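You operate a simulated robot arm through the tools that you are given. There is no shell and no other tool.

You are at the controls of a simulated robot arm. One attempt, no reset.

## Task
Take the green scoop from the top of the wash table and put it on the middle shelf of the open rack. Take the blue plug and leave it in the purple box. Put the blue bowl in the inside of the rinse bowl. Put the yellow bottle from the island bench on top of the green label roll there and the green bottle on top of the brown carton there. Take the green cloth on the island bench and put it away on the top of the drain board. Put the probe from the top of the well counter on the near rail table on the hall side. Any order will do. Set down upright: bottle.

It is judged by the outcome, as a careful person would: the job done as asked, and still so three seconds after it is handed in. It fails if anything else is knocked over, pushed out of place, dropped, spilled or broken. Flat cloth is picked up by pressing the open fingertips on it (5 to 10 N) and closing them slowly along it; thin cloth reads only 2 to 8 mm in the jaws.

## Robot
A 6-joint arm with a two-finger gripper on a trunk, on a base that drives. Base frame: it is fixed to the floor where the robot stands at the start and does not move with it; the origin is under the middle of the robot, x ahead of it, y to its left, z up; the surface under the hand at the start is at about z = 0.9. Lengths are in m, angles in degrees, forces in N, time in s.
With the tool pointing down near the work surface it reaches from about 0.2 to 0.58 m from the robot's upright axis, wherever it stands. Its first joint turns from -166.0 to 166.0 degrees. Places, roughly: blue bowl (14x13x6 cm) [-1.1, -4.5, 0.9]; blue plug (7x7x14 cm) [0.4, -1.9, 0.9]; bottle [-4.75, -2.5, 1]; carton (11x15x9 cm) [-4.8, -2.5, 0.9]; green cloth (10x8x3 cm) [-5.2, -2.5, 0.9]; green scoop (19x7x4 cm) [0.6, 0, 0.9]; inside of the rinse bowl [0.6, -2, 0.7]; label roll (8x8x5 cm) [-5, -2.7, 0.9]; middle shelf of the open rack [-1.6, -4.4, 0.9]; near rail table on the hall side [-5.1, 0.4, 0.7]; probe [-4.25, -1.25, 1]; purple box (15x17x8 cm) [-0.9, 1.3, 0.7]; top of the drain board [0.7, -3.1, 0.9]. Payload 2.45 kg.
Tool frame: the origin (TCP) lies between the finger pads and is the grasp point; the fingertips stand 0.026 m ahead of it; z points along the fingers, y is the line along which they close. The gripper opens to 0.096 m. The gripper's body begins 0.069 m behind the TCP.
Orientation is that of the tool frame in the base frame, as a unit quaternion [x, y, z, w]. With the fingers straight down and closing along the base's y, the tool's x points along the base's -x, its y along +y and its z along -z.

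## Interface
- The arm moves only by the tool send_rows. Its argument "deltas" is text: rows parted by semicolons, each of 6 numbers parted by spaces: the shift along the base's x, y, z in units of 150 mm (1.0 is 150 mm), then the turn, a rotation vector about the base's x, y, z in units of 90 degrees (1.0 is 90 degrees). In form: x y z rx ry rz; .... A call has 1 to 20 rows; each row is the pose to reach, as a shift and turn from the pose commanded when the call began. "fingers" is the opening, from 0 (shut) to 1 (fully open), set as the call begins (left out, the last holds). A call with a number of a shift or a turn outside -1 to 1 is refused whole. A row lasts 0.2 s, in which the tool goes at most 0.05 m and 8.6 degrees; a call with a longer step from one row to the next is refused whole, and so is a gripper value outside its range. Where a pose cannot be reached the arm comes as near as it can. A force on the tool above 40 N (or 10 N above the force at the start of the call, whichever is more), or a blocked arm, ends the call early, and 0.2 s more pass. Each finger halts on what it meets, pressing with about 34 N; the grip force reading is that of the motor and also rises with nothing between the fingers. The clock runs only during rows and for 0.2 s after the last one: add rows that repeat a pose to give the fingers time. The reply holds the time, the measured pose of the TCP, the force on the tool along the base axes, the opening and the grip force, in the units named above and with some noise, with the torque about the TCP (base axes, N m) and any sound that the robot's microphone picked up, and new pictures: "views" is both (left out), scene, wrist or none.
- Cameras (640 x 400 px; columns grow to the right, rows downward): "scene" is now at [0.0278, 0.1267, 1.1527]; the picture's right is [-0.34, -0.94, 0.00], its down [-0.23, 0.08, -0.97] and it looks along [0.91, -0.33, -0.25] (base axes); focal length 287 px, centre (320, 200). "wrist" rides on the gripper at [0.082, 0.003, -0.098] in the tool frame; the picture's right is [-0.04, 1.00, 0.00], its down [-0.73, -0.03, -0.68] and it looks along [-0.68, -0.03, 0.73] (tool axes); focal length 256 px, centre (320, 200). There is no depth. A picture from a camera that has moved, and an enlarged one, comes with that camera's place and axes in the base frame and with its lens.
- raise_lower(by): slides the trunk up (or, below 0, down) by that many m; the arm and the scene camera ride with it, the base frame stays. It gives what a move gives, with no picture.
- base_move(legs): drives the robot by 1 to 6 legs, each [ahead, turn to the left] in m and degrees, along the robot's own axes; the way and the turn of a leg run together, so that a leg with both is an arc; at most 1.5 m and 180 degrees a leg. The arm and the cameras ride along, it lands a little off, and it stops where it bumps. It gives what a move gives, and a new picture of the scene camera.
- aim_head(pan, tilt): turns the head with the scene camera to pan (to the left, within 155 degrees either way) and tilt (down, from -29 to 69), counted from straight ahead of the robot. It gives what a move gives, and a new picture of the scene camera.
- inspect(camera, box): a new picture of the part [left, top, right, bottom] of that camera's present view, enlarged. The clock stands still meanwhile.
- hand_in(): hands the job in; it is judged then, once.

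Places have to be worked out from the pictures, the camera data and where the tool is seen. Open the gripper and draw the arm clear of the work before you hand the job in, unless the task says otherwise.

The tools are called after "Request:" by a JSON object that holds its "name" and its "arguments". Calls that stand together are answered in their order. send_rows: Moves the arm, as the interface text tells. Its arguments: {"type":"object","properties":{"deltas":{"type":"string"},"fingers":{"type":"number"},"views":{"type":"string","enum":["both","scene","wrist","none"]}},"required":["deltas"]} The other tools are called the same way: raise_lower (by) slides the trunk up or down; base_move (legs) drives the base; aim_head (pan, tilt) turns the head that bears the scene camera; inspect (camera, box) takes an enlarged picture of a part of a camera's view; hand_in () hands the job in.

At the start:

```text
time_s: 0.0
ee_pos: [0.4391, 0.1023, 1.0]
orientation: [-0.001, 1.0, 0.0, 0.0]
force: [-0.2, -0.1, 0.5]
ft_torque: [-0.01, 0.0, 0.0]
finger_gap: 0.096
grasp_force: 0.1
trunk travel left (down, up): [-0.15, 0.0]
robot x, y, heading: [-0.0, -0.0012, -0.1]
head pan, tilt: [-19.8, 14.3]
```

scene: 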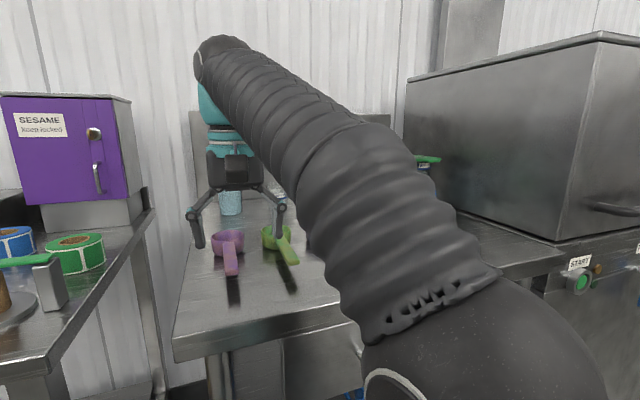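
wrist: 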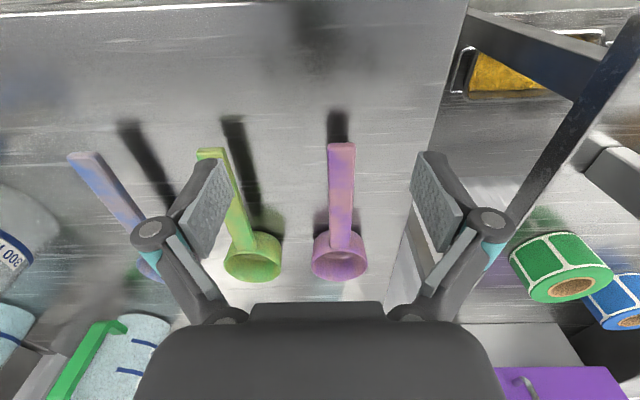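

I'll start by looking around the room with the head before I move anything.

Request:
{"name": "aim_head", "arguments": {"pan": -60, "tilt": 15}}

Request:
{"name": "aim_head", "arguments": {"pan": -120, "tilt": 10}}

Request:
{"name": "aim_head", "arguments": {"pan": 60, "tilt": 20}}

Request:
{"name": "aim_head", "arguments": {"pan": 130, "tilt": 20}}

Request:
{"name": "aim_head", "arguments": {"pan": -155, "tilt": 10}}

```text
time_s: 1.1
ee_pos: [0.4383, 0.103, 0.9999]
orientation: [-0.001, 1.0, 0.0, 0.001]
force: [-0.8, 0.6, -1.0]
ft_torque: [0.01, 0.0, 0.02]
finger_gap: 0.096
grasp_force: 0.0
trunk travel left (down, up): [-0.15, 0.0]
robot x, y, heading: [0.0003, -0.0025, -0.1]
head pan, tilt: [-60.0, 15.0]
camera scene: at [-0.0133, 0.0774, 1.1516], right [-0.87, -0.5, 0.0], down [-0.13, 0.22, -0.97], along [0.48, -0.84, -0.26], focal length 287 px, centre (320, 200)
```

scene: 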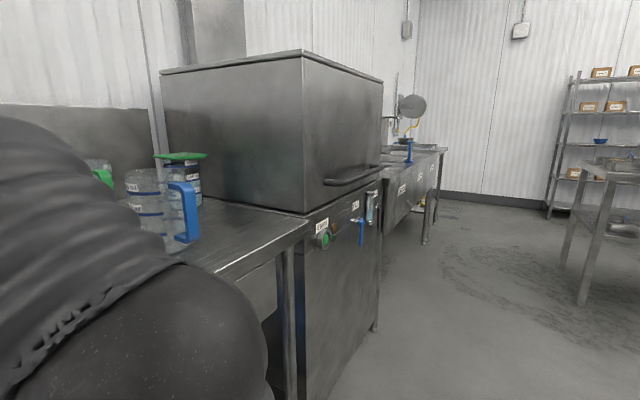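

```text
time_s: 2.4
ee_pos: [0.4386, 0.1023, 0.9994]
orientation: [-0.001, 1.0, -0.001, 0.0]
force: [0.3, 0.1, 0.7]
ft_torque: [-0.01, -0.04, 0.01]
finger_gap: 0.0961
grasp_force: 0.1
trunk travel left (down, up): [-0.15, 0.0]
robot x, y, heading: [-0.0005, -0.0004, 0.0]
head pan, tilt: [-120.0, 10.0]
camera scene: at [-0.1065, 0.0777, 1.1597], right [-0.87, 0.5, 0.0], down [0.09, 0.15, -0.98], along [-0.49, -0.85, -0.17], focal length 287 px, centre (320, 200)
```

scene: 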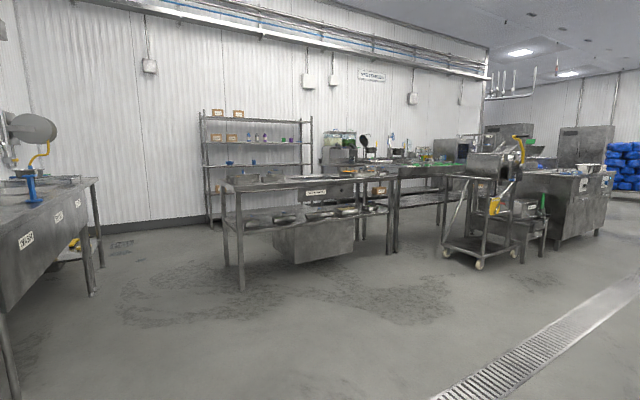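

```text
time_s: 5.1
ee_pos: [0.4379, 0.1032, 1.0008]
orientation: [0.0, 1.0, 0.0, 0.0]
force: [0.3, -0.2, -0.2]
ft_torque: [-0.05, 0.01, 0.02]
finger_gap: 0.0961
grasp_force: 0.1
trunk travel left (down, up): [-0.15, 0.0]
robot x, y, heading: [0.0019, -0.0024, 0.0]
head pan, tilt: [60.0, 20.0]
camera scene: at [-0.0135, 0.2389, 1.1434], right [0.87, -0.5, 0.0], down [-0.17, -0.3, -0.94], along [0.47, 0.81, -0.34], focal length 287 px, centre (320, 200)
```

scene: 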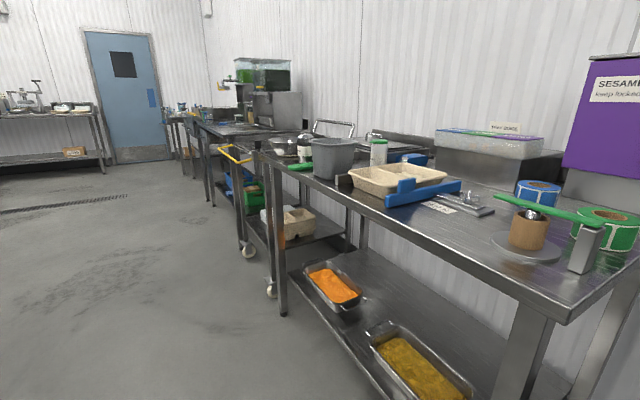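

```text
time_s: 6.5
ee_pos: [0.4387, 0.1016, 1.0007]
orientation: [0.001, 1.0, 0.0, -0.001]
force: [-0.3, 0.7, 0.6]
ft_torque: [0.0, 0.03, 0.01]
finger_gap: 0.0962
grasp_force: 0.0
trunk travel left (down, up): [-0.15, 0.0]
robot x, y, heading: [0.0032, 0.0036, -0.0]
head pan, tilt: [130.0, 20.0]
camera scene: at [-0.1199, 0.2296, 1.1434], right [0.77, 0.64, 0.0], down [0.22, -0.26, -0.94], along [-0.6, 0.72, -0.34], focal length 287 px, centre (320, 200)
```

scene: 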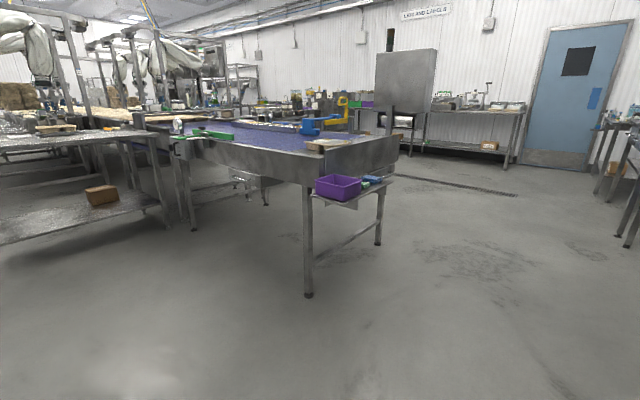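

```text
time_s: 10.4
ee_pos: [0.4384, 0.103, 0.9999]
orientation: [0.0, 1.0, 0.0, 0.0]
force: [0.5, 1.0, -0.6]
ft_torque: [0.04, 0.0, 0.02]
finger_gap: 0.0961
grasp_force: 0.1
trunk travel left (down, up): [-0.15, 0.0]
robot x, y, heading: [-0.0014, 0.0043, 0.1]
head pan, tilt: [-154.7, 10.0]
camera scene: at [-0.1441, 0.1185, 1.1597], right [-0.43, 0.9, 0.0], down [0.16, 0.07, -0.98], along [-0.89, -0.42, -0.17], focal length 287 px, centre (320, 200)
```

scene: 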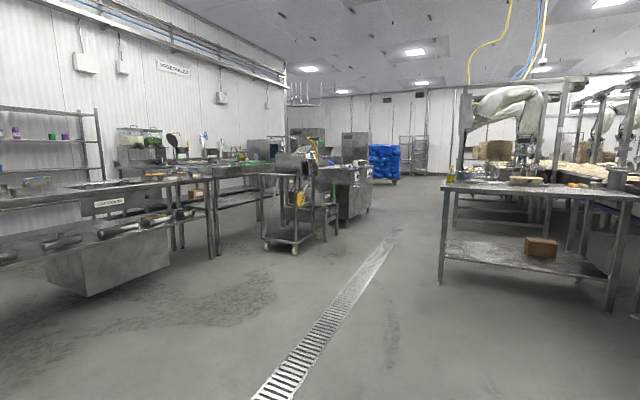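

The room layout is clear now. I'll zoom in on the rack and the sink to plan the grasps.

Request:
{"name": "aim_head", "arguments": {"pan": -110, "tilt": 10}}

Request:
{"name": "inspect", "arguments": {"camera": "scene", "box": [230, 80, 430, 230]}}

Request:
{"name": "inspect", "arguments": {"camera": "scene", "box": [0, 80, 200, 280]}}

Request:
{"name": "inspect", "arguments": {"camera": "scene", "box": [400, 80, 640, 280]}}

Request:
{"name": "inspect", "arguments": {"camera": "wrist", "box": [0, 80, 400, 400]}}

```text
time_s: 11.5
ee_pos: [0.4366, 0.1031, 1.0002]
orientation: [0.0, 1.0, 0.0, 0.0]
force: [-1.3, -0.6, -0.4]
ft_torque: [0.01, 0.01, -0.02]
finger_gap: 0.0956
grasp_force: 0.1
trunk travel left (down, up): [-0.15, 0.0]
robot x, y, heading: [0.0021, -0.0003, -0.0]
head pan, tilt: [-110.0, 10.0]
camera scene: at [-0.0919, 0.0709, 1.1597], right [-0.94, 0.34, 0.0], down [0.06, 0.16, -0.98], along [-0.34, -0.93, -0.17], focal length 287 px, centre (320, 200)
```

scene: 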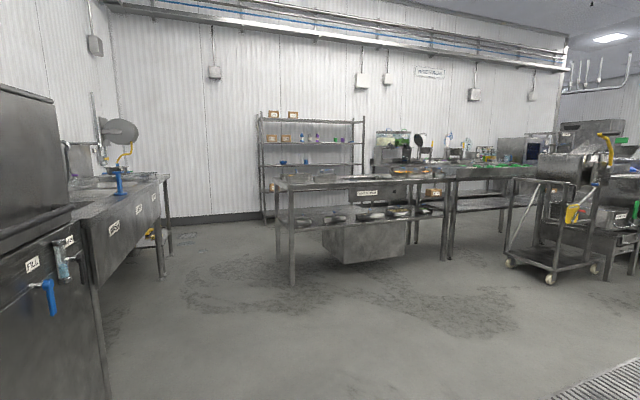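

```text
2.67 times, centred on (330, 155) of scene
camera zoom: at [-0.0919, 0.0709, 1.1597], right [-0.94, 0.34, 0.0], down [0.06, 0.16, -0.98], along [-0.34, -0.93, -0.17], focal length 765 px, centre (293, 320)
```

zoom: 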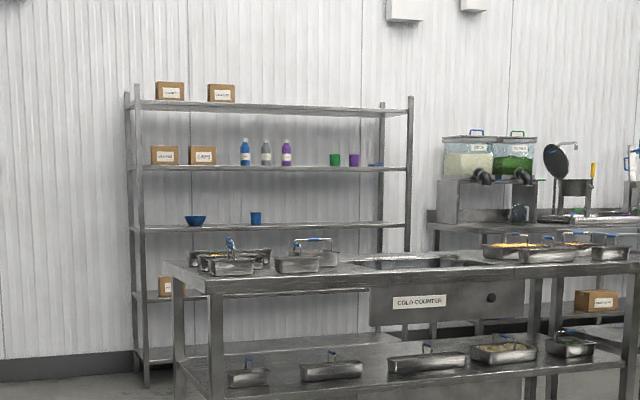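

```text
2.00 times, centred on (100, 180) of scene
camera zoom: at [-0.0919, 0.0709, 1.1597], right [-0.94, 0.34, 0.0], down [0.06, 0.16, -0.98], along [-0.34, -0.93, -0.17], focal length 574 px, centre (760, 240)
```

zoom: 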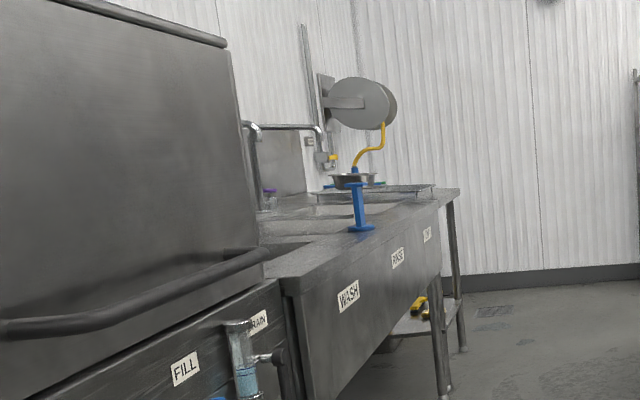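

```text
2.00 times, centred on (520, 180) of scene
camera zoom: at [-0.0919, 0.0709, 1.1597], right [-0.94, 0.34, 0.0], down [0.06, 0.16, -0.98], along [-0.34, -0.93, -0.17], focal length 574 px, centre (-80, 240)
```

zoom: 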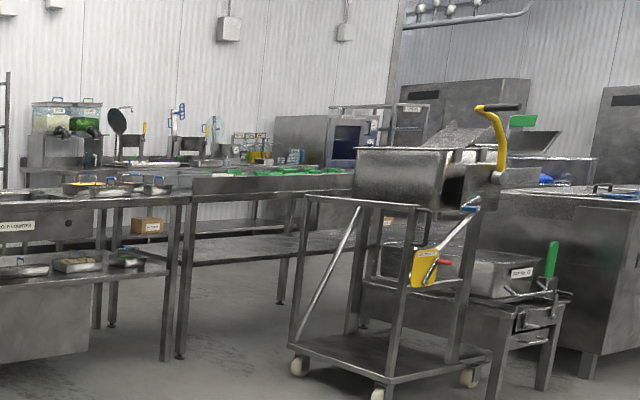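

```text
1.25 times, centred on (200, 240) of wrist
camera zoom: at [0.3557, 0.1073, 1.0979], right [0.04, 1.0, 0.0], down [0.73, -0.03, 0.68], along [0.68, -0.03, -0.73], focal length 320 px, centre (470, 150)
```

zoom: 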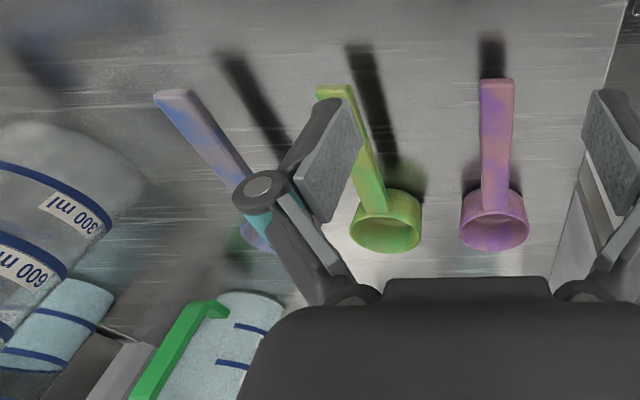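

The green scoop lies along x at about y = 0.022. Its handle end is near x = 0.455 and its cup near x = 0.60, with other scoops on both sides at about ±0.1 m. I'll pitch the tool 45° forward so the scoop can later slide onto the shelf level, and half close the fingers to clear the neighbours.

Request:
{"name": "send_rows", "arguments": {"deltas": "-0.042 -0.09 0.033 0 -0.0833 0; -0.083 -0.18 0.067 0 -0.1667 0; -0.125 -0.27 0.1 0 -0.25 0; -0.167 -0.36 0.133 0 -0.3333 0; -0.208 -0.45 0.167 0 -0.4167 0; -0.25 -0.54 0.2 0 -0.5 0; -0.25 -0.54 0.2 0 -0.5 0; -0.25 -0.54 0.2 0 -0.5 0", "fingers": 0.55}}

Request:
{"name": "aim_head", "arguments": {"pan": -5, "tilt": 25}}

```text
time_s: 13.3
ee_pos: [0.4008, 0.0214, 1.031]
orientation: [0.0, 0.924, 0.0, 0.382]
force: [-0.7, -0.6, 0.1]
ft_torque: [0.02, 0.01, -0.02]
finger_gap: 0.0525
grasp_force: 0.1
trunk travel left (down, up): [-0.15, 0.0]
robot x, y, heading: [0.0002, -0.0032, -0.1]
head pan, tilt: [-110.0, 10.0]
camera scene: at [-0.0919, 0.0708, 1.1597], right [-0.94, 0.34, 0.0], down [0.06, 0.16, -0.98], along [-0.34, -0.93, -0.17], focal length 287 px, centre (320, 200)
camera wrist: at [0.2731, 0.0266, 1.0427], right [0.03, 1.0, 0.03], down [0.04, -0.03, 1.0], along [1.0, -0.03, -0.04], focal length 256 px, centre (320, 200)
```

scene: 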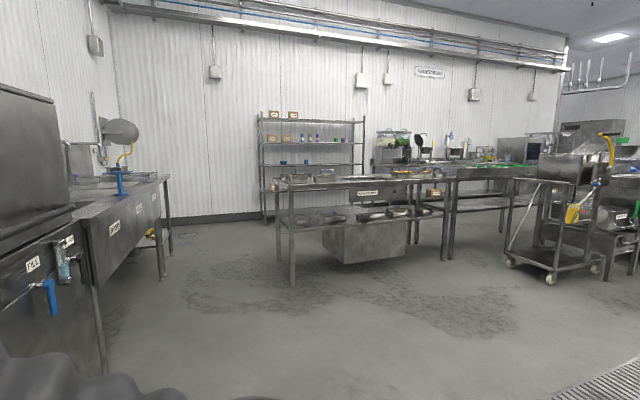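
wrist: 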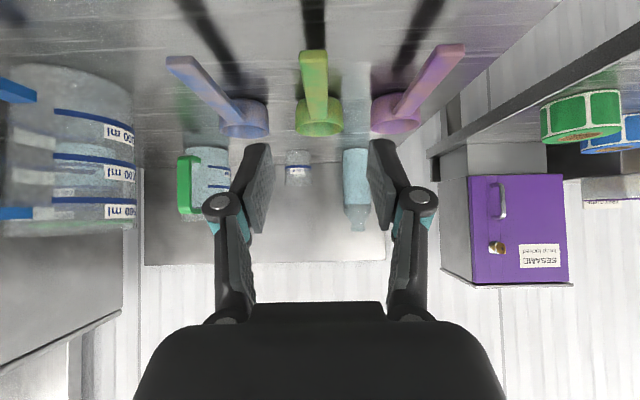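

```text
time_s: 15.1
ee_pos: [0.4008, 0.0225, 1.0305]
orientation: [0.001, 0.924, 0.0, 0.382]
force: [-0.9, -0.3, 0.1]
ft_torque: [0.02, 0.0, -0.02]
finger_gap: 0.0528
grasp_force: 0.1
trunk travel left (down, up): [-0.15, 0.0]
robot x, y, heading: [-0.0014, 0.0021, 0.0]
head pan, tilt: [-5.0, 25.0]
camera scene: at [0.0317, 0.1501, 1.1353], right [-0.09, -1.0, 0.0], down [-0.42, 0.04, -0.91], along [0.9, -0.08, -0.42], focal length 287 px, centre (320, 200)
```

scene: 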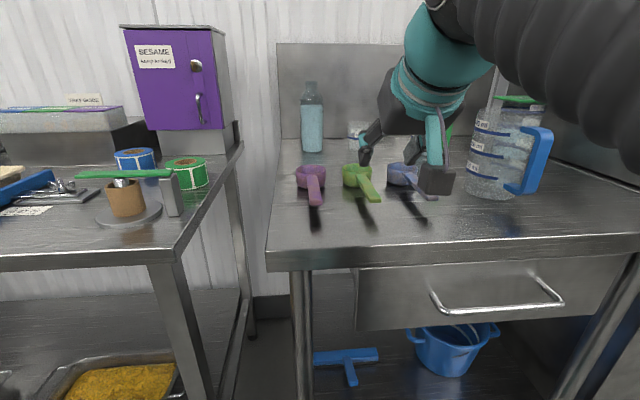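

The scene and wrist views agree: the handle is at y ≈ 0.021, z ≈ 0.925–0.933. I'll move over the handle and come down around it at x ≈ 0.495.

Request:
{"name": "send_rows", "arguments": {"deltas": "0.21 -0.005 -0.1 0 0 0; 0.42 -0.005 -0.22 0 0 0; 0.627 -0.005 -0.34 0 0 0; 0.627 -0.005 -0.44 0 0 0; 0.627 -0.005 -0.55 0 0 0; 0.627 -0.005 -0.65 0 0 0; 0.627 -0.005 -0.65 0 0 0"}}

```text
time_s: 16.7
ee_pos: [0.4963, 0.0197, 0.9316]
orientation: [0.0, 0.924, 0.0, 0.383]
force: [0.3, -0.4, 0.7]
ft_torque: [-0.01, 0.01, -0.03]
finger_gap: 0.0528
grasp_force: 0.0
trunk travel left (down, up): [-0.15, 0.0]
robot x, y, heading: [-0.0042, -0.0009, 0.2]
head pan, tilt: [-5.0, 25.0]
camera scene: at [0.0317, 0.1502, 1.1353], right [-0.09, -1.0, 0.0], down [-0.42, 0.04, -0.91], along [0.9, -0.08, -0.42], focal length 287 px, centre (320, 200)
camera wrist: at [0.3679, 0.0245, 0.9429], right [0.03, 1.0, 0.03], down [0.04, -0.03, 1.0], along [1.0, -0.03, -0.04], focal length 256 px, centre (320, 200)
```

scene: 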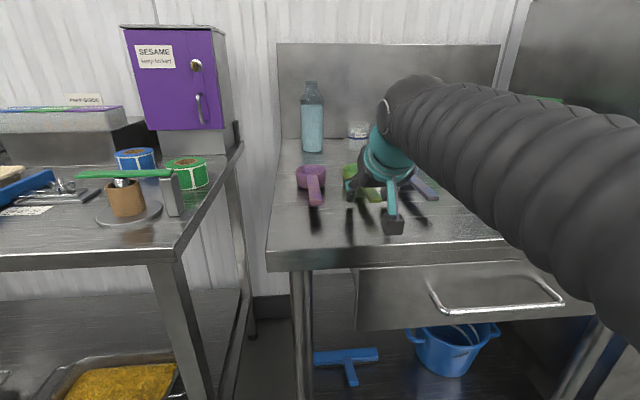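
wrist: 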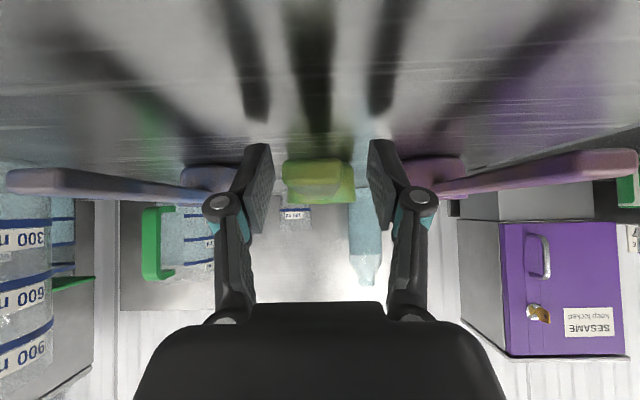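

The handle sits between the pads at TCP height, so I'll close on it.

Request:
{"name": "send_rows", "arguments": {"deltas": "0 0 0 0 0 0; 0 0 0 0 0 0; 0 0 0 0 0 0; 0 0 0 0 0 0", "fingers": 0, "views": "wrist"}}

```text
time_s: 17.7
ee_pos: [0.4965, 0.0185, 0.9309]
orientation: [0.001, 0.924, 0.0, 0.383]
force: [0.4, -0.2, 0.7]
ft_torque: [0.01, 0.0, -0.02]
finger_gap: 0.0202
grasp_force: 34.0
trunk travel left (down, up): [-0.15, 0.0]
robot x, y, heading: [-0.0022, 0.0001, 0.1]
head pan, tilt: [-5.0, 25.0]
camera wrist: at [0.3679, 0.0245, 0.9431], right [0.03, 1.0, 0.03], down [0.04, -0.03, 1.0], along [1.0, -0.03, -0.04], focal length 256 px, centre (320, 200)
```

wrist: 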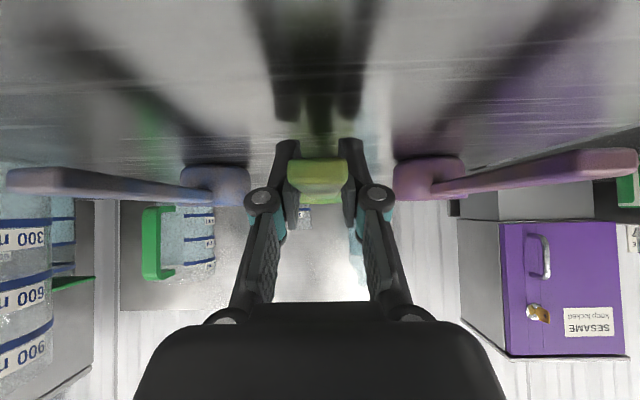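

The grip is on the 2 cm handle at 34 N. I'll lift straight up and then draw the arm back.

Request:
{"name": "send_rows", "arguments": {"deltas": "0 0 0.2 0 0 0; 0 0 0.4 0 0 0; 0 0 0.6 0 0 0; 0 0 0.8 0 0 0; 0 0 1 0 0 0; -0.2 0 1 0 0 0; -0.45 0 1 0 0 0; -0.7 0 1 0 0 0; -0.95 0 1 0 0 0; -0.95 0 1 0 0 0"}}

```text
time_s: 19.9
ee_pos: [0.3519, 0.0193, 1.0822]
orientation: [0.001, 0.924, -0.001, 0.382]
force: [1.0, -0.4, 0.5]
ft_torque: [0.02, 0.05, 0.02]
finger_gap: 0.0206
grasp_force: 34.2
trunk travel left (down, up): [-0.15, 0.0]
robot x, y, heading: [-0.0003, -0.0025, -0.1]
head pan, tilt: [-5.0, 25.0]
camera scene: at [0.0318, 0.1502, 1.1353], right [-0.09, -1.0, 0.0], down [-0.42, 0.04, -0.91], along [0.9, -0.08, -0.42], focal length 287 px, centre (320, 200)
camera wrist: at [0.2238, 0.0235, 1.0942], right [0.03, 1.0, 0.03], down [0.04, -0.03, 1.0], along [1.0, -0.03, -0.04], focal length 256 px, centre (320, 200)
```

scene: 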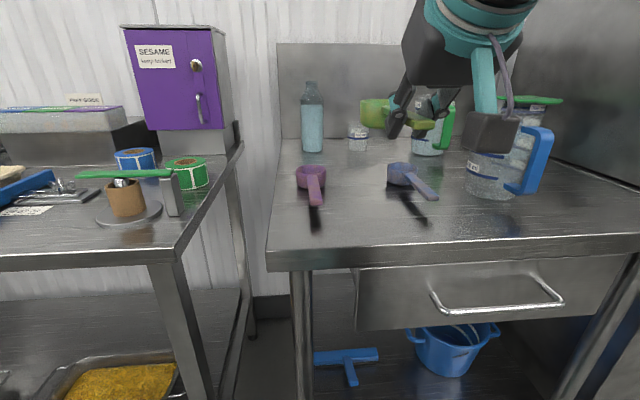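
wrist: 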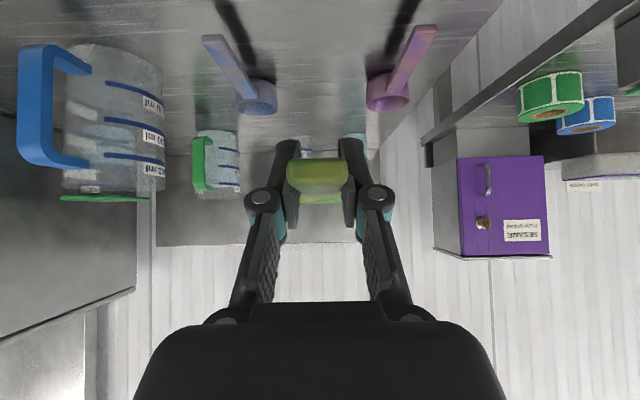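

The scoop is secure and the other two haven't moved. I'll back off from the table, turn right, and drive along the aisle toward the rack, checking the picture on the way.

Request:
{"name": "base_move", "arguments": {"legs": [[-0.2, 0], [0, -90], [1.5, 0], [1.0, 0]]}}

Request:
{"name": "aim_head", "arguments": {"pan": 0, "tilt": 10}}

Request:
{"name": "aim_head", "arguments": {"pan": 60, "tilt": 25}}

```text
time_s: 37.1
ee_pos: [-0.1501, -2.8614, 1.0835]
orientation: [0.649, 0.658, -0.268, 0.272]
force: [1.0, 0.6, -0.9]
ft_torque: [0.07, -0.02, -0.01]
finger_gap: 0.0202
grasp_force: 33.6
trunk travel left (down, up): [-0.15, 0.0]
robot x, y, heading: [-0.1734, -2.51, -89.4]
head pan, tilt: [-5.0, 25.0]
camera scene: at [-0.0229, -2.5393, 1.1353], right [-1.0, 0.07, 0.0], down [0.03, 0.42, -0.91], along [-0.07, -0.9, -0.42], focal length 287 px, centre (320, 200)
```

scene: 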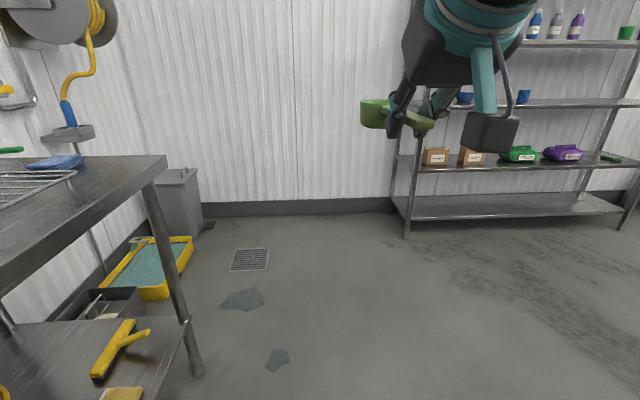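

```text
time_s: 37.9
ee_pos: [-0.15, -2.8609, 1.0836]
orientation: [0.649, 0.658, -0.269, 0.272]
force: [-0.8, -0.2, -0.1]
ft_torque: [0.05, -0.01, -0.01]
finger_gap: 0.0203
grasp_force: 33.8
trunk travel left (down, up): [-0.15, 0.0]
robot x, y, heading: [-0.1746, -2.5096, -89.3]
head pan, tilt: [0.0, 10.0]
camera scene: at [-0.0149, -2.5403, 1.1596], right [-1.0, -0.01, 0.0], down [0.0, 0.17, -0.98], along [0.01, -0.98, -0.17], focal length 287 px, centre (320, 200)
```

scene: 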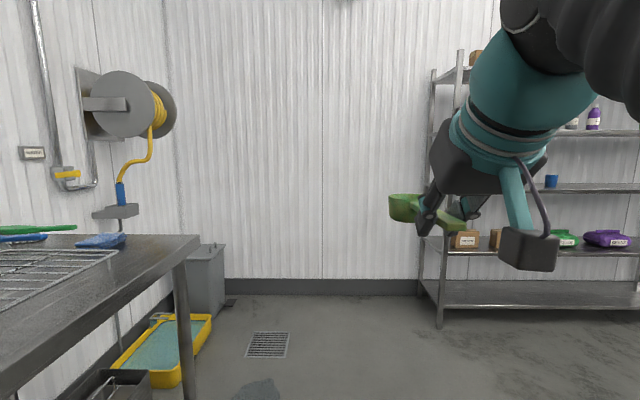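

```text
time_s: 39.2
ee_pos: [-0.15, -2.8616, 1.0827]
orientation: [0.648, 0.658, -0.269, 0.273]
force: [-0.9, -0.5, -0.9]
ft_torque: [0.07, -0.03, -0.01]
finger_gap: 0.0205
grasp_force: 34.0
trunk travel left (down, up): [-0.15, 0.0]
robot x, y, heading: [-0.172, -2.509, -89.2]
head pan, tilt: [60.0, 25.0]
camera scene: at [0.0642, -2.4924, 1.1353], right [-0.49, -0.87, 0.0], down [-0.37, 0.21, -0.91], along [0.79, -0.44, -0.42], focal length 287 px, centre (320, 200)
```

scene: 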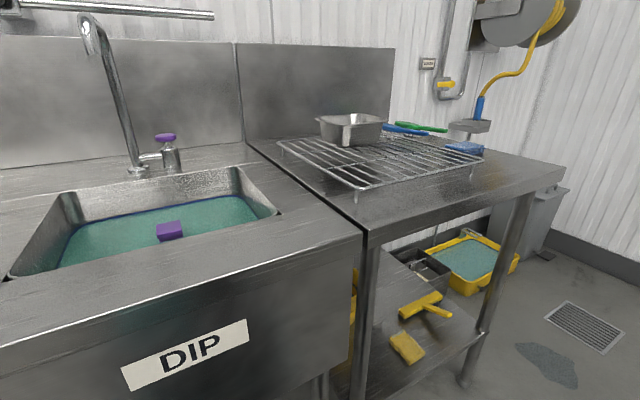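

The way is clear. The rack's front edge is at about y = -4.31 and its near post at x ≈ -0.81. I'll go on to y ≈ -3.6, west along the rack to x ≈ -1.95, and turn to face it.

Request:
{"name": "base_move", "arguments": {"legs": [[1.08, 0], [0, -90], [1.5, 0], [0.27, 0], [0, 90]]}}

Request:
{"name": "aim_head", "arguments": {"pan": -5, "tilt": 15}}

Request:
{"name": "inspect", "arguments": {"camera": "wrist", "box": [0, 0, 640, 400]}}

```text
time_s: 60.9
ee_pos: [-1.8901, -3.9746, 1.083]
orientation: [0.646, 0.66, -0.267, 0.274]
force: [0.4, -0.5, -0.3]
ft_torque: [0.05, -0.01, -0.01]
finger_gap: 0.0204
grasp_force: 34.2
trunk travel left (down, up): [-0.15, 0.0]
robot x, y, heading: [-1.9165, -3.6238, -88.7]
head pan, tilt: [60.0, 25.0]
camera scene: at [-1.6788, -3.6023, 1.1353], right [-0.48, -0.88, 0.0], down [-0.37, 0.2, -0.91], along [0.79, -0.44, -0.42], focal length 287 px, centre (320, 200)
```

scene: 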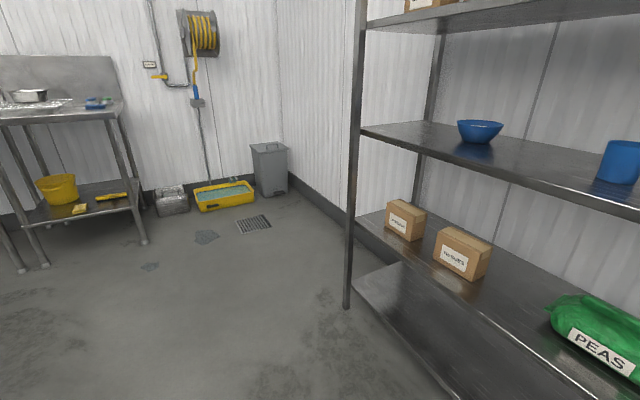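

```text
time_s: 62.3
ee_pos: [-1.889, -3.9731, 1.0836]
orientation: [0.646, 0.661, -0.267, 0.274]
force: [-0.3, -0.9, -0.6]
ft_torque: [0.09, -0.05, -0.01]
finger_gap: 0.0204
grasp_force: 33.4
trunk travel left (down, up): [-0.15, 0.0]
robot x, y, heading: [-1.9157, -3.6215, -88.8]
head pan, tilt: [-5.0, 15.0]
camera scene: at [-1.7657, -3.6512, 1.1516], right [-1.0, 0.06, 0.0], down [0.02, 0.26, -0.97], along [-0.06, -0.96, -0.26], focal length 287 px, centre (320, 200)
```

scene: 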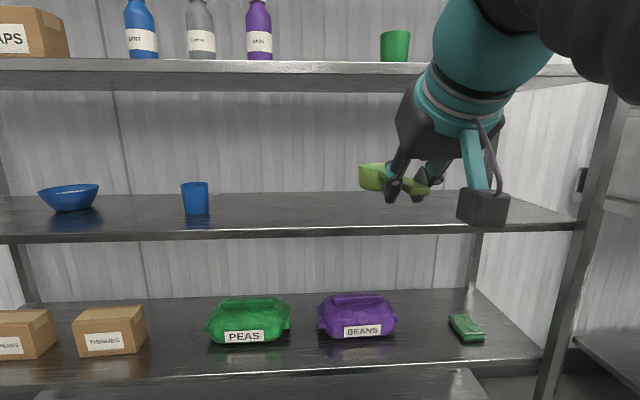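

```text
1.00 times, centred on (320, 200) of wrist (not enlarged: the box is as wide or as high as the picture)
camera zoom: at [-1.8897, -3.8451, 1.0942], right [1.0, -0.01, 0.03], down [-0.03, -0.04, 1.0], along [-0.01, -1.0, -0.04], focal length 256 px, centre (320, 200)
```

zoom: 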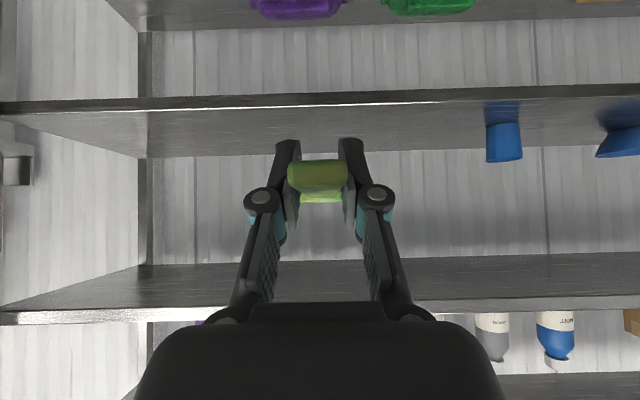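

The middle shelf is at z ≈ 0.90, with its front edge at y ≈ -4.28 and the shelf above starting at about 1.24. The spot at x ≈ -1.89 is free, so I'll drive closer.

Request:
{"name": "base_move", "arguments": {"legs": [[0.24, 0]]}}

Request:
{"name": "inspect", "arguments": {"camera": "wrist", "box": [0, 0, 640, 400]}}

```text
time_s: 64.1
ee_pos: [-1.8827, -4.214, 1.0812]
orientation: [0.646, 0.661, -0.267, 0.273]
force: [0.1, -0.5, 0.3]
ft_torque: [0.06, -0.02, 0.01]
finger_gap: 0.0205
grasp_force: 34.1
trunk travel left (down, up): [-0.15, 0.0]
robot x, y, heading: [-1.9074, -3.862, -88.7]
head pan, tilt: [-5.0, 15.0]
camera scene: at [-1.76, -3.8907, 1.1516], right [-1.0, 0.06, 0.0], down [0.02, 0.26, -0.97], along [-0.06, -0.96, -0.26], focal length 287 px, centre (320, 200)
```

scene: 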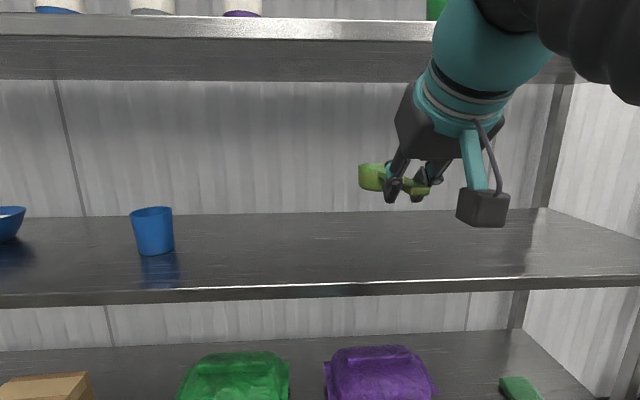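

```text
1.00 times, centred on (320, 200) of wrist (not enlarged: the box is as wide or as high as the picture)
camera zoom: at [-1.8835, -4.0849, 1.0943], right [1.0, 0.0, 0.03], down [-0.03, -0.04, 1.0], along [0.0, -1.0, -0.04], focal length 256 px, centre (320, 200)
```

zoom: 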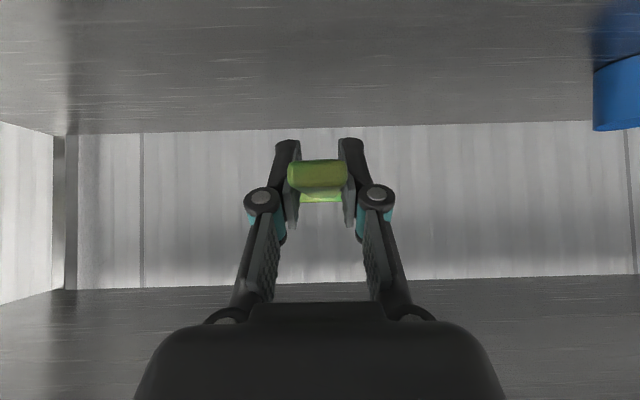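

The shelf ahead is free, so I'll lower the scoop and ease it in over the shelf edge.

Request:
{"name": "send_rows", "arguments": {"deltas": "0 0 -0.2 0 0 0; 0 0 -0.4 0 0 0; 0 0 -0.6 0 0 0; 0 -0.2 -0.65 0 0 0; 0 -0.4 -0.72 0 0 0; 0 -0.55 -0.8 0 0 0; 0 -0.55 -0.8 0 0 0"}}

```text
time_s: 65.7
ee_pos: [-1.8829, -4.2962, 0.9625]
orientation: [0.645, 0.662, -0.267, 0.274]
force: [-0.1, 0.6, -0.3]
ft_torque: [0.06, -0.01, 0.0]
finger_gap: 0.0202
grasp_force: 34.1
trunk travel left (down, up): [-0.15, 0.0]
robot x, y, heading: [-1.9103, -3.8616, -88.2]
head pan, tilt: [-5.0, 15.0]
camera scene: at [-1.76, -3.8906, 1.1516], right [-1.0, 0.06, 0.0], down [0.02, 0.26, -0.97], along [-0.06, -0.96, -0.26], focal length 287 px, centre (320, 200)
camera wrist: at [-1.8835, -4.168, 0.9736], right [1.0, 0.0, 0.03], down [-0.03, -0.04, 1.0], along [0.0, -1.0, -0.04], focal length 256 px, centre (320, 200)
```

scene: 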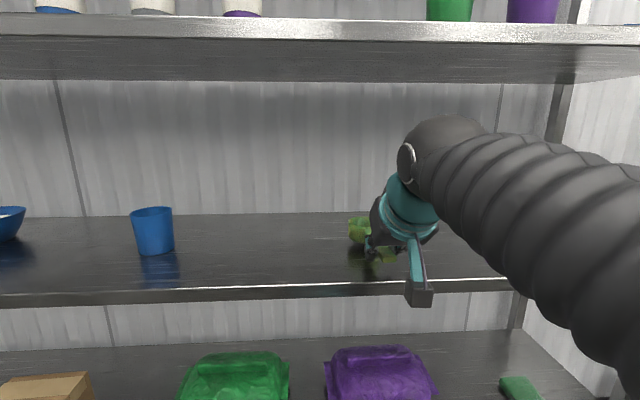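
wrist: 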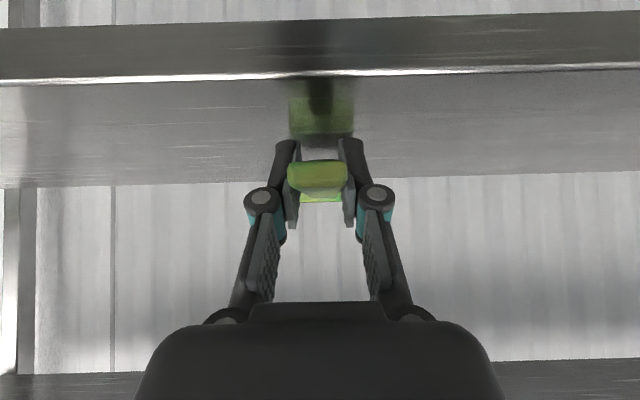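

The scoop is over the shelf and the forearm stays well below the upper lip. I'll move 6 cm further in and start lowering.

Request:
{"name": "send_rows", "arguments": {"deltas": "0 -0.2 -0.03 0 0 0; 0 -0.427 -0.06 0 0 0; 0 -0.427 -0.09 0 0 0; 0 -0.427 -0.12 0 0 0; 0 -0.427 -0.12 0 0 0"}}

```text
time_s: 66.9
ee_pos: [-1.8835, -4.3591, 0.9475]
orientation: [0.645, 0.661, -0.269, 0.275]
force: [-0.7, 0.3, 18.8]
ft_torque: [-0.8, 0.0, -0.07]
finger_gap: 0.0204
grasp_force: 34.5
trunk travel left (down, up): [-0.15, 0.0]
robot x, y, heading: [-1.9106, -3.8663, -88.6]
head pan, tilt: [-5.0, 15.0]
camera scene: at [-1.7601, -3.8899, 1.1518], right [-1.0, 0.06, 0.0], down [0.02, 0.26, -0.97], along [-0.06, -0.96, -0.26], focal length 287 px, centre (320, 200)
camera wrist: at [-1.884, -4.2305, 0.9578], right [1.0, 0.0, 0.03], down [-0.03, -0.03, 1.0], along [0.0, -1.0, -0.03], focal length 256 px, centre (320, 200)
```

scene: 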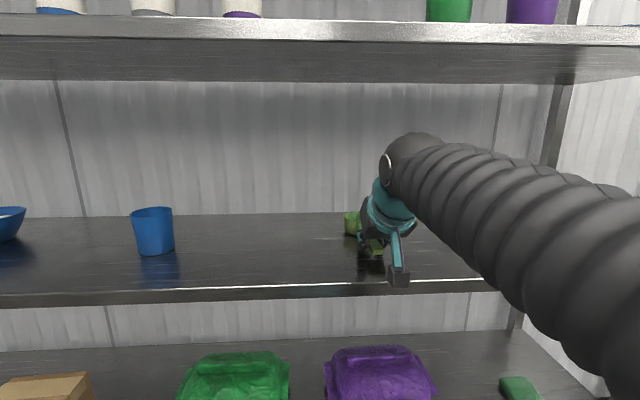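
wrist: 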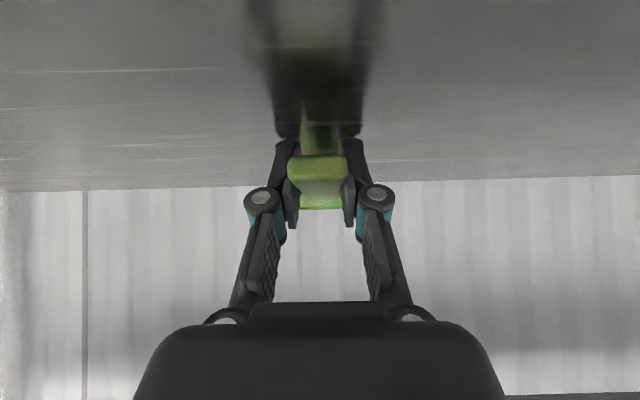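

There's 18.8 N of contact, so the cup is resting on the shelf at TCP z ≈ 0.947. I'll ease up 2–3 mm and then open.

Request:
{"name": "send_rows", "arguments": {"deltas": "0 0 0.015 0 0 0; 0 0 0.015 0 0 0", "views": "none"}}

Request:
{"name": "send_rows", "arguments": {"deltas": "0 0 0 0 0 0; 0 0 0 0 0 0; 0 0 0 0 0 0", "fingers": 0.5}}

```text
time_s: 67.5
ee_pos: [-1.884, -4.3603, 0.9471]
orientation: [0.645, 0.662, -0.267, 0.274]
force: [-2.8, 4.0, 13.3]
ft_torque: [-0.65, 0.05, -0.12]
finger_gap: 0.0203
grasp_force: 33.4
trunk travel left (down, up): [-0.15, 0.0]
robot x, y, heading: [-1.9112, -3.8629, -88.6]
head pan, tilt: [-5.0, 15.0]
```

```text
time_s: 68.3
ee_pos: [-1.8821, -4.3608, 0.946]
orientation: [0.645, 0.662, -0.267, 0.274]
force: [0.4, 1.1, 1.4]
ft_torque: [-0.02, -0.01, 0.02]
finger_gap: 0.0477
grasp_force: 0.1
trunk travel left (down, up): [-0.15, 0.0]
robot x, y, heading: [-1.9093, -3.8602, -88.7]
head pan, tilt: [-5.0, 15.0]
camera scene: at [-1.76, -3.8906, 1.1515], right [-1.0, 0.06, 0.0], down [0.02, 0.26, -0.97], along [-0.06, -0.96, -0.26], focal length 287 px, centre (320, 200)
camera wrist: at [-1.8834, -4.2315, 0.9577], right [1.0, 0.0, 0.03], down [-0.03, -0.04, 1.0], along [0.0, -1.0, -0.04], focal length 256 px, centre (320, 200)
```

scene: 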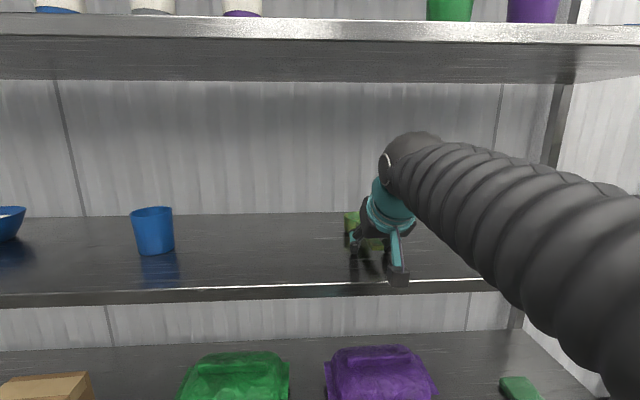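
wrist: 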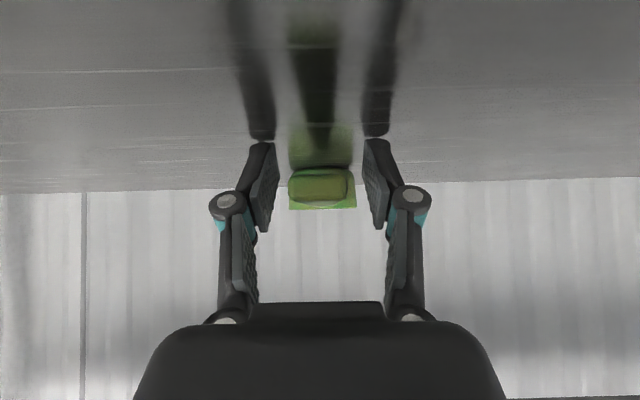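

Released. The scoop lies free on the shelf, so I'll back the fingers straight out along the handle and then lift.

Request:
{"name": "send_rows", "arguments": {"deltas": "0 0.2 0.1 0 0 0; 0 0.45 0.25 0 0 0; 0 0.7 0.45 0 0 0; 0 0.95 0.7 0 0 0; 0 0.95 0.7 0 0 0"}}

```text
refused: row 4 steps farther than a row can; nothing moved
```

Request:
{"name": "send_rows", "arguments": {"deltas": "0 0.2 0.1 0 0 0; 0 0.42 0.22 0 0 0; 0 0.64 0.36 0 0 0; 0 0.84 0.54 0 0 0; 0 1 0.74 0 0 0; 0 1 0.74 0 0 0"}}

```text
time_s: 69.7
ee_pos: [-1.8824, -4.208, 1.0584]
orientation: [0.646, 0.661, -0.268, 0.274]
force: [-0.4, 0.1, -0.5]
ft_torque: [-0.05, 0.01, -0.01]
finger_gap: 0.0479
grasp_force: 0.0
trunk travel left (down, up): [-0.15, 0.0]
robot x, y, heading: [-1.9134, -3.8615, -88.5]
head pan, tilt: [-5.0, 15.0]
camera scene: at [-1.76, -3.8907, 1.1516], right [-1.0, 0.06, 0.0], down [0.02, 0.26, -0.97], along [-0.06, -0.96, -0.26], focal length 287 px, centre (320, 200)
camera wrist: at [-1.8835, -4.0796, 1.0698], right [1.0, 0.0, 0.03], down [-0.03, -0.04, 1.0], along [0.0, -1.0, -0.04], focal length 256 px, centre (320, 200)
```

scene: 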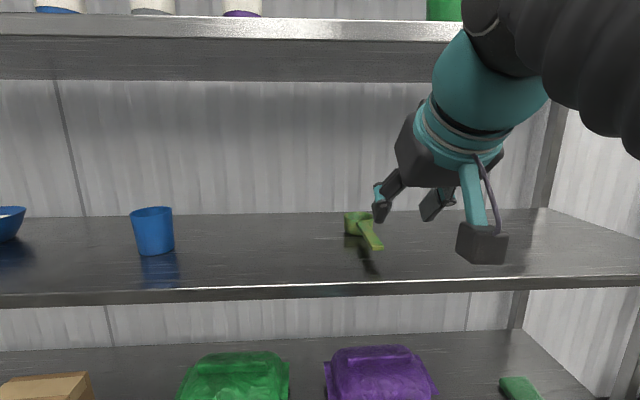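
wrist: 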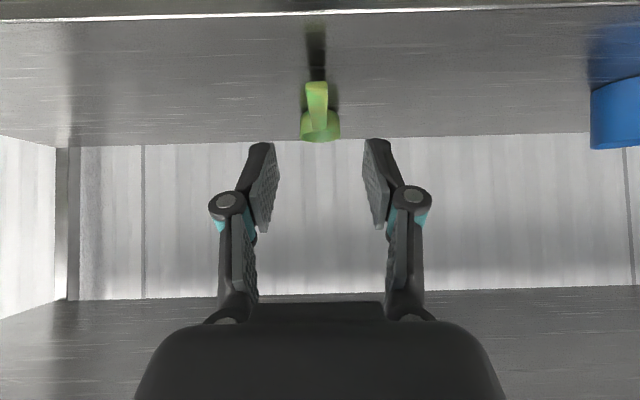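

The scoop is standing well on the middle shelf. Next is the blue bowl on the same shelf. I'll back up, shift east to about x = -1.14, and face the rack again.

Request:
{"name": "base_move", "arguments": {"legs": [[-0.25, 0], [0, 88.5], [0.77, 0], [0, -90]]}}

Request:
{"name": "aim_head", "arguments": {"pan": -5, "tilt": 20}}

Request:
{"name": "inspect", "arguments": {"camera": "wrist", "box": [0, 0, 640, 400]}}

```text
time_s: 82.8
ee_pos: [-1.1443, -3.97, 1.0586]
orientation: [0.66, 0.646, -0.274, 0.268]
force: [0.7, 0.6, -0.3]
ft_torque: [0.01, -0.03, -0.01]
finger_gap: 0.0478
grasp_force: 0.0
trunk travel left (down, up): [-0.15, 0.0]
robot x, y, heading: [-1.1581, -3.6202, -91.2]
head pan, tilt: [-5.0, 15.0]
camera scene: at [-1.0075, -3.6576, 1.1516], right [-0.99, 0.11, 0.0], down [0.03, 0.26, -0.97], along [-0.1, -0.96, -0.26], focal length 287 px, centre (320, 200)
```

scene: 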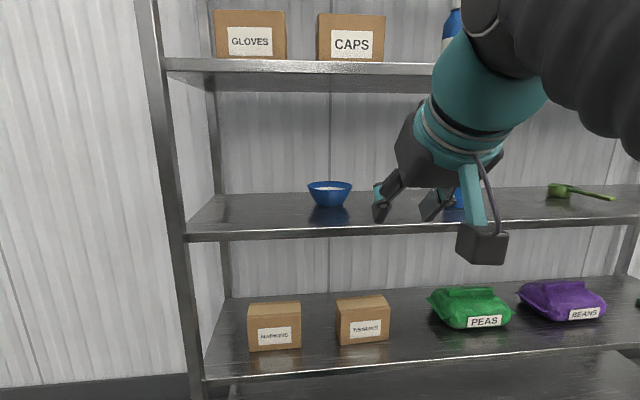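

```text
time_s: 83.4
ee_pos: [-1.1451, -3.97, 1.0571]
orientation: [0.66, 0.647, -0.273, 0.268]
force: [-0.3, -1.0, -0.6]
ft_torque: [0.0, 0.0, -0.03]
finger_gap: 0.0479
grasp_force: 0.0
trunk travel left (down, up): [-0.15, 0.0]
robot x, y, heading: [-1.1557, -3.621, -91.3]
head pan, tilt: [-5.0, 20.0]
camera scene: at [-1.0074, -3.6573, 1.1435], right [-0.99, 0.11, 0.0], down [0.04, 0.34, -0.94], along [-0.1, -0.93, -0.34], focal length 287 px, centre (320, 200)
```

scene: 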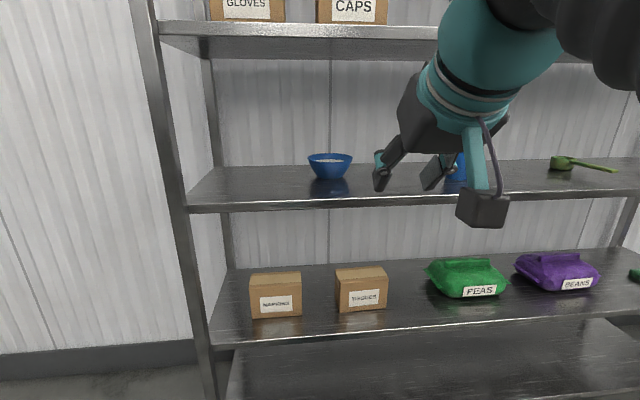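

```text
1.00 times, centred on (320, 200) of wrist (not enlarged: the box is as wide or as high as the picture)
camera zoom: at [-1.1394, -3.8411, 1.0696], right [1.0, -0.05, 0.03], down [-0.03, -0.04, 1.0], along [-0.05, -1.0, -0.04], focal length 256 px, centre (320, 200)
```

zoom: 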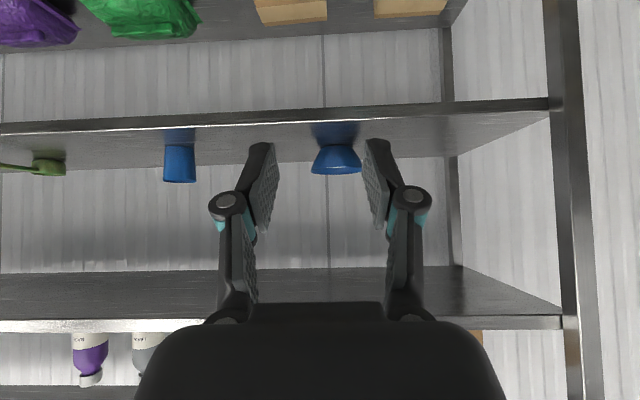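

The bowl is straight ahead. I'll zoom in on it from both cameras.

Request:
{"name": "inspect", "arguments": {"camera": "scene", "box": [280, 130, 380, 200]}}

Request:
{"name": "inspect", "arguments": {"camera": "wrist", "box": [280, 100, 400, 190]}}

```text
5.71 times, centred on (330, 165) of scene
camera zoom: at [-1.0074, -3.6573, 1.1435], right [-0.99, 0.11, 0.0], down [0.04, 0.34, -0.94], along [-0.1, -0.93, -0.34], focal length 1640 px, centre (263, 400)
```

zoom: 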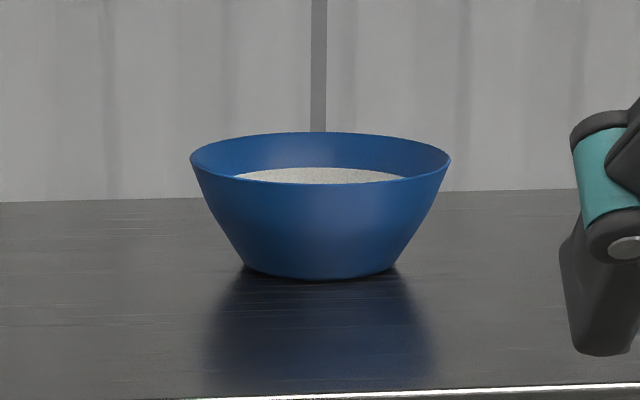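

```text
4.44 times, centred on (340, 145) of wrist
camera zoom: at [-1.1394, -3.8411, 1.0696], right [1.0, -0.05, 0.03], down [-0.03, -0.04, 1.0], along [-0.05, -1.0, -0.04], focal length 1138 px, centre (231, 444)
```

zoom: 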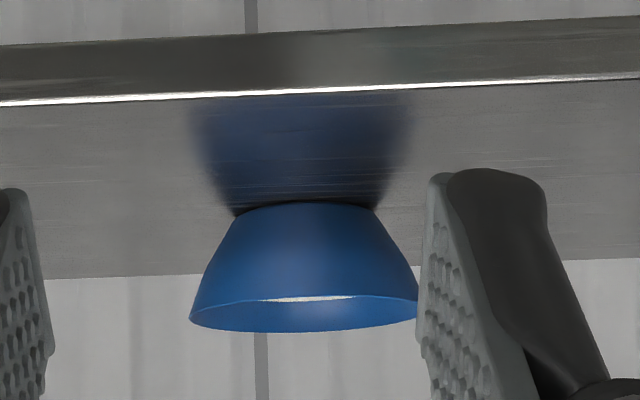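

The bowl holds a white granular filling, so it has to stay level throughout. Its centre is at about (-1.128, -4.495), with the rim at z ≈ 0.97 and the walls leaning out about 28°. I'll drive nearer, then roll the gripper so the pads line up with the left wall for a rim pinch.

Request:
{"name": "base_move", "arguments": {"legs": [[0.2, 0]]}}

Request:
{"name": "send_rows", "arguments": {"deltas": "0 0 0 0 0.08 0; 0 0 0 0 0.16 0; 0 0 0 0 0.24 0; 0.1 0 0 0 0.311 0; 0.3 0 0 0 0.311 0; 0.5 0 0 0 0.311 0; 0.5 0 0 0 0.311 0", "fingers": 0.5}}

```text
time_s: 85.0
ee_pos: [-1.1478, -4.166, 1.0589]
orientation: [0.66, 0.647, -0.273, 0.268]
force: [0.4, -0.2, 0.0]
ft_torque: [-0.01, 0.0, 0.0]
finger_gap: 0.0483
grasp_force: 0.0
trunk travel left (down, up): [-0.15, 0.0]
robot x, y, heading: [-1.1576, -3.8168, -91.1]
head pan, tilt: [-5.0, 20.0]
camera scene: at [-1.0112, -3.8532, 1.1434], right [-0.99, 0.11, 0.0], down [0.04, 0.34, -0.94], along [-0.1, -0.93, -0.34], focal length 287 px, centre (320, 200)
```

scene: 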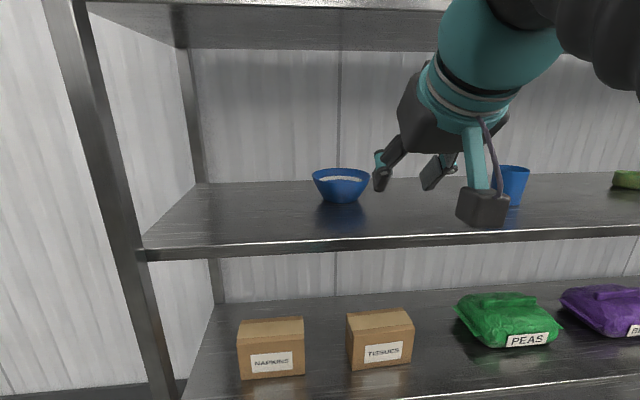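

```text
time_s: 86.6
ee_pos: [-1.0735, -4.167, 1.058]
orientation: [0.573, 0.693, -0.424, 0.104]
force: [0.8, -0.5, -0.6]
ft_torque: [0.02, -0.01, 0.01]
finger_gap: 0.0478
grasp_force: 0.0
trunk travel left (down, up): [-0.15, 0.0]
robot x, y, heading: [-1.1607, -3.8166, -91.2]
head pan, tilt: [-5.0, 20.0]
camera scene: at [-1.0112, -3.8531, 1.1434], right [-0.99, 0.11, 0.0], down [0.04, 0.34, -0.94], along [-0.1, -0.93, -0.34], focal length 287 px, centre (320, 200)
camera wrist: at [-1.0639, -4.0377, 1.0652], right [0.89, -0.05, -0.44], down [0.44, -0.04, 0.9], along [-0.06, -1.0, -0.01], focal length 256 px, centre (320, 200)
```

scene: 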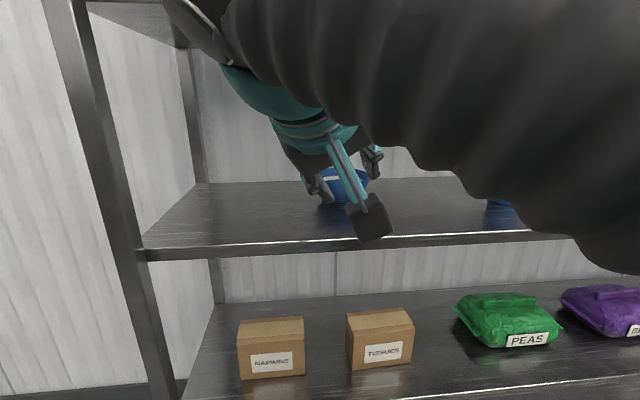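
wrist: 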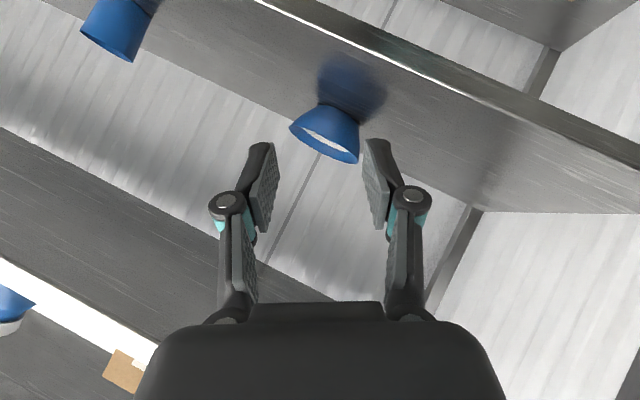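

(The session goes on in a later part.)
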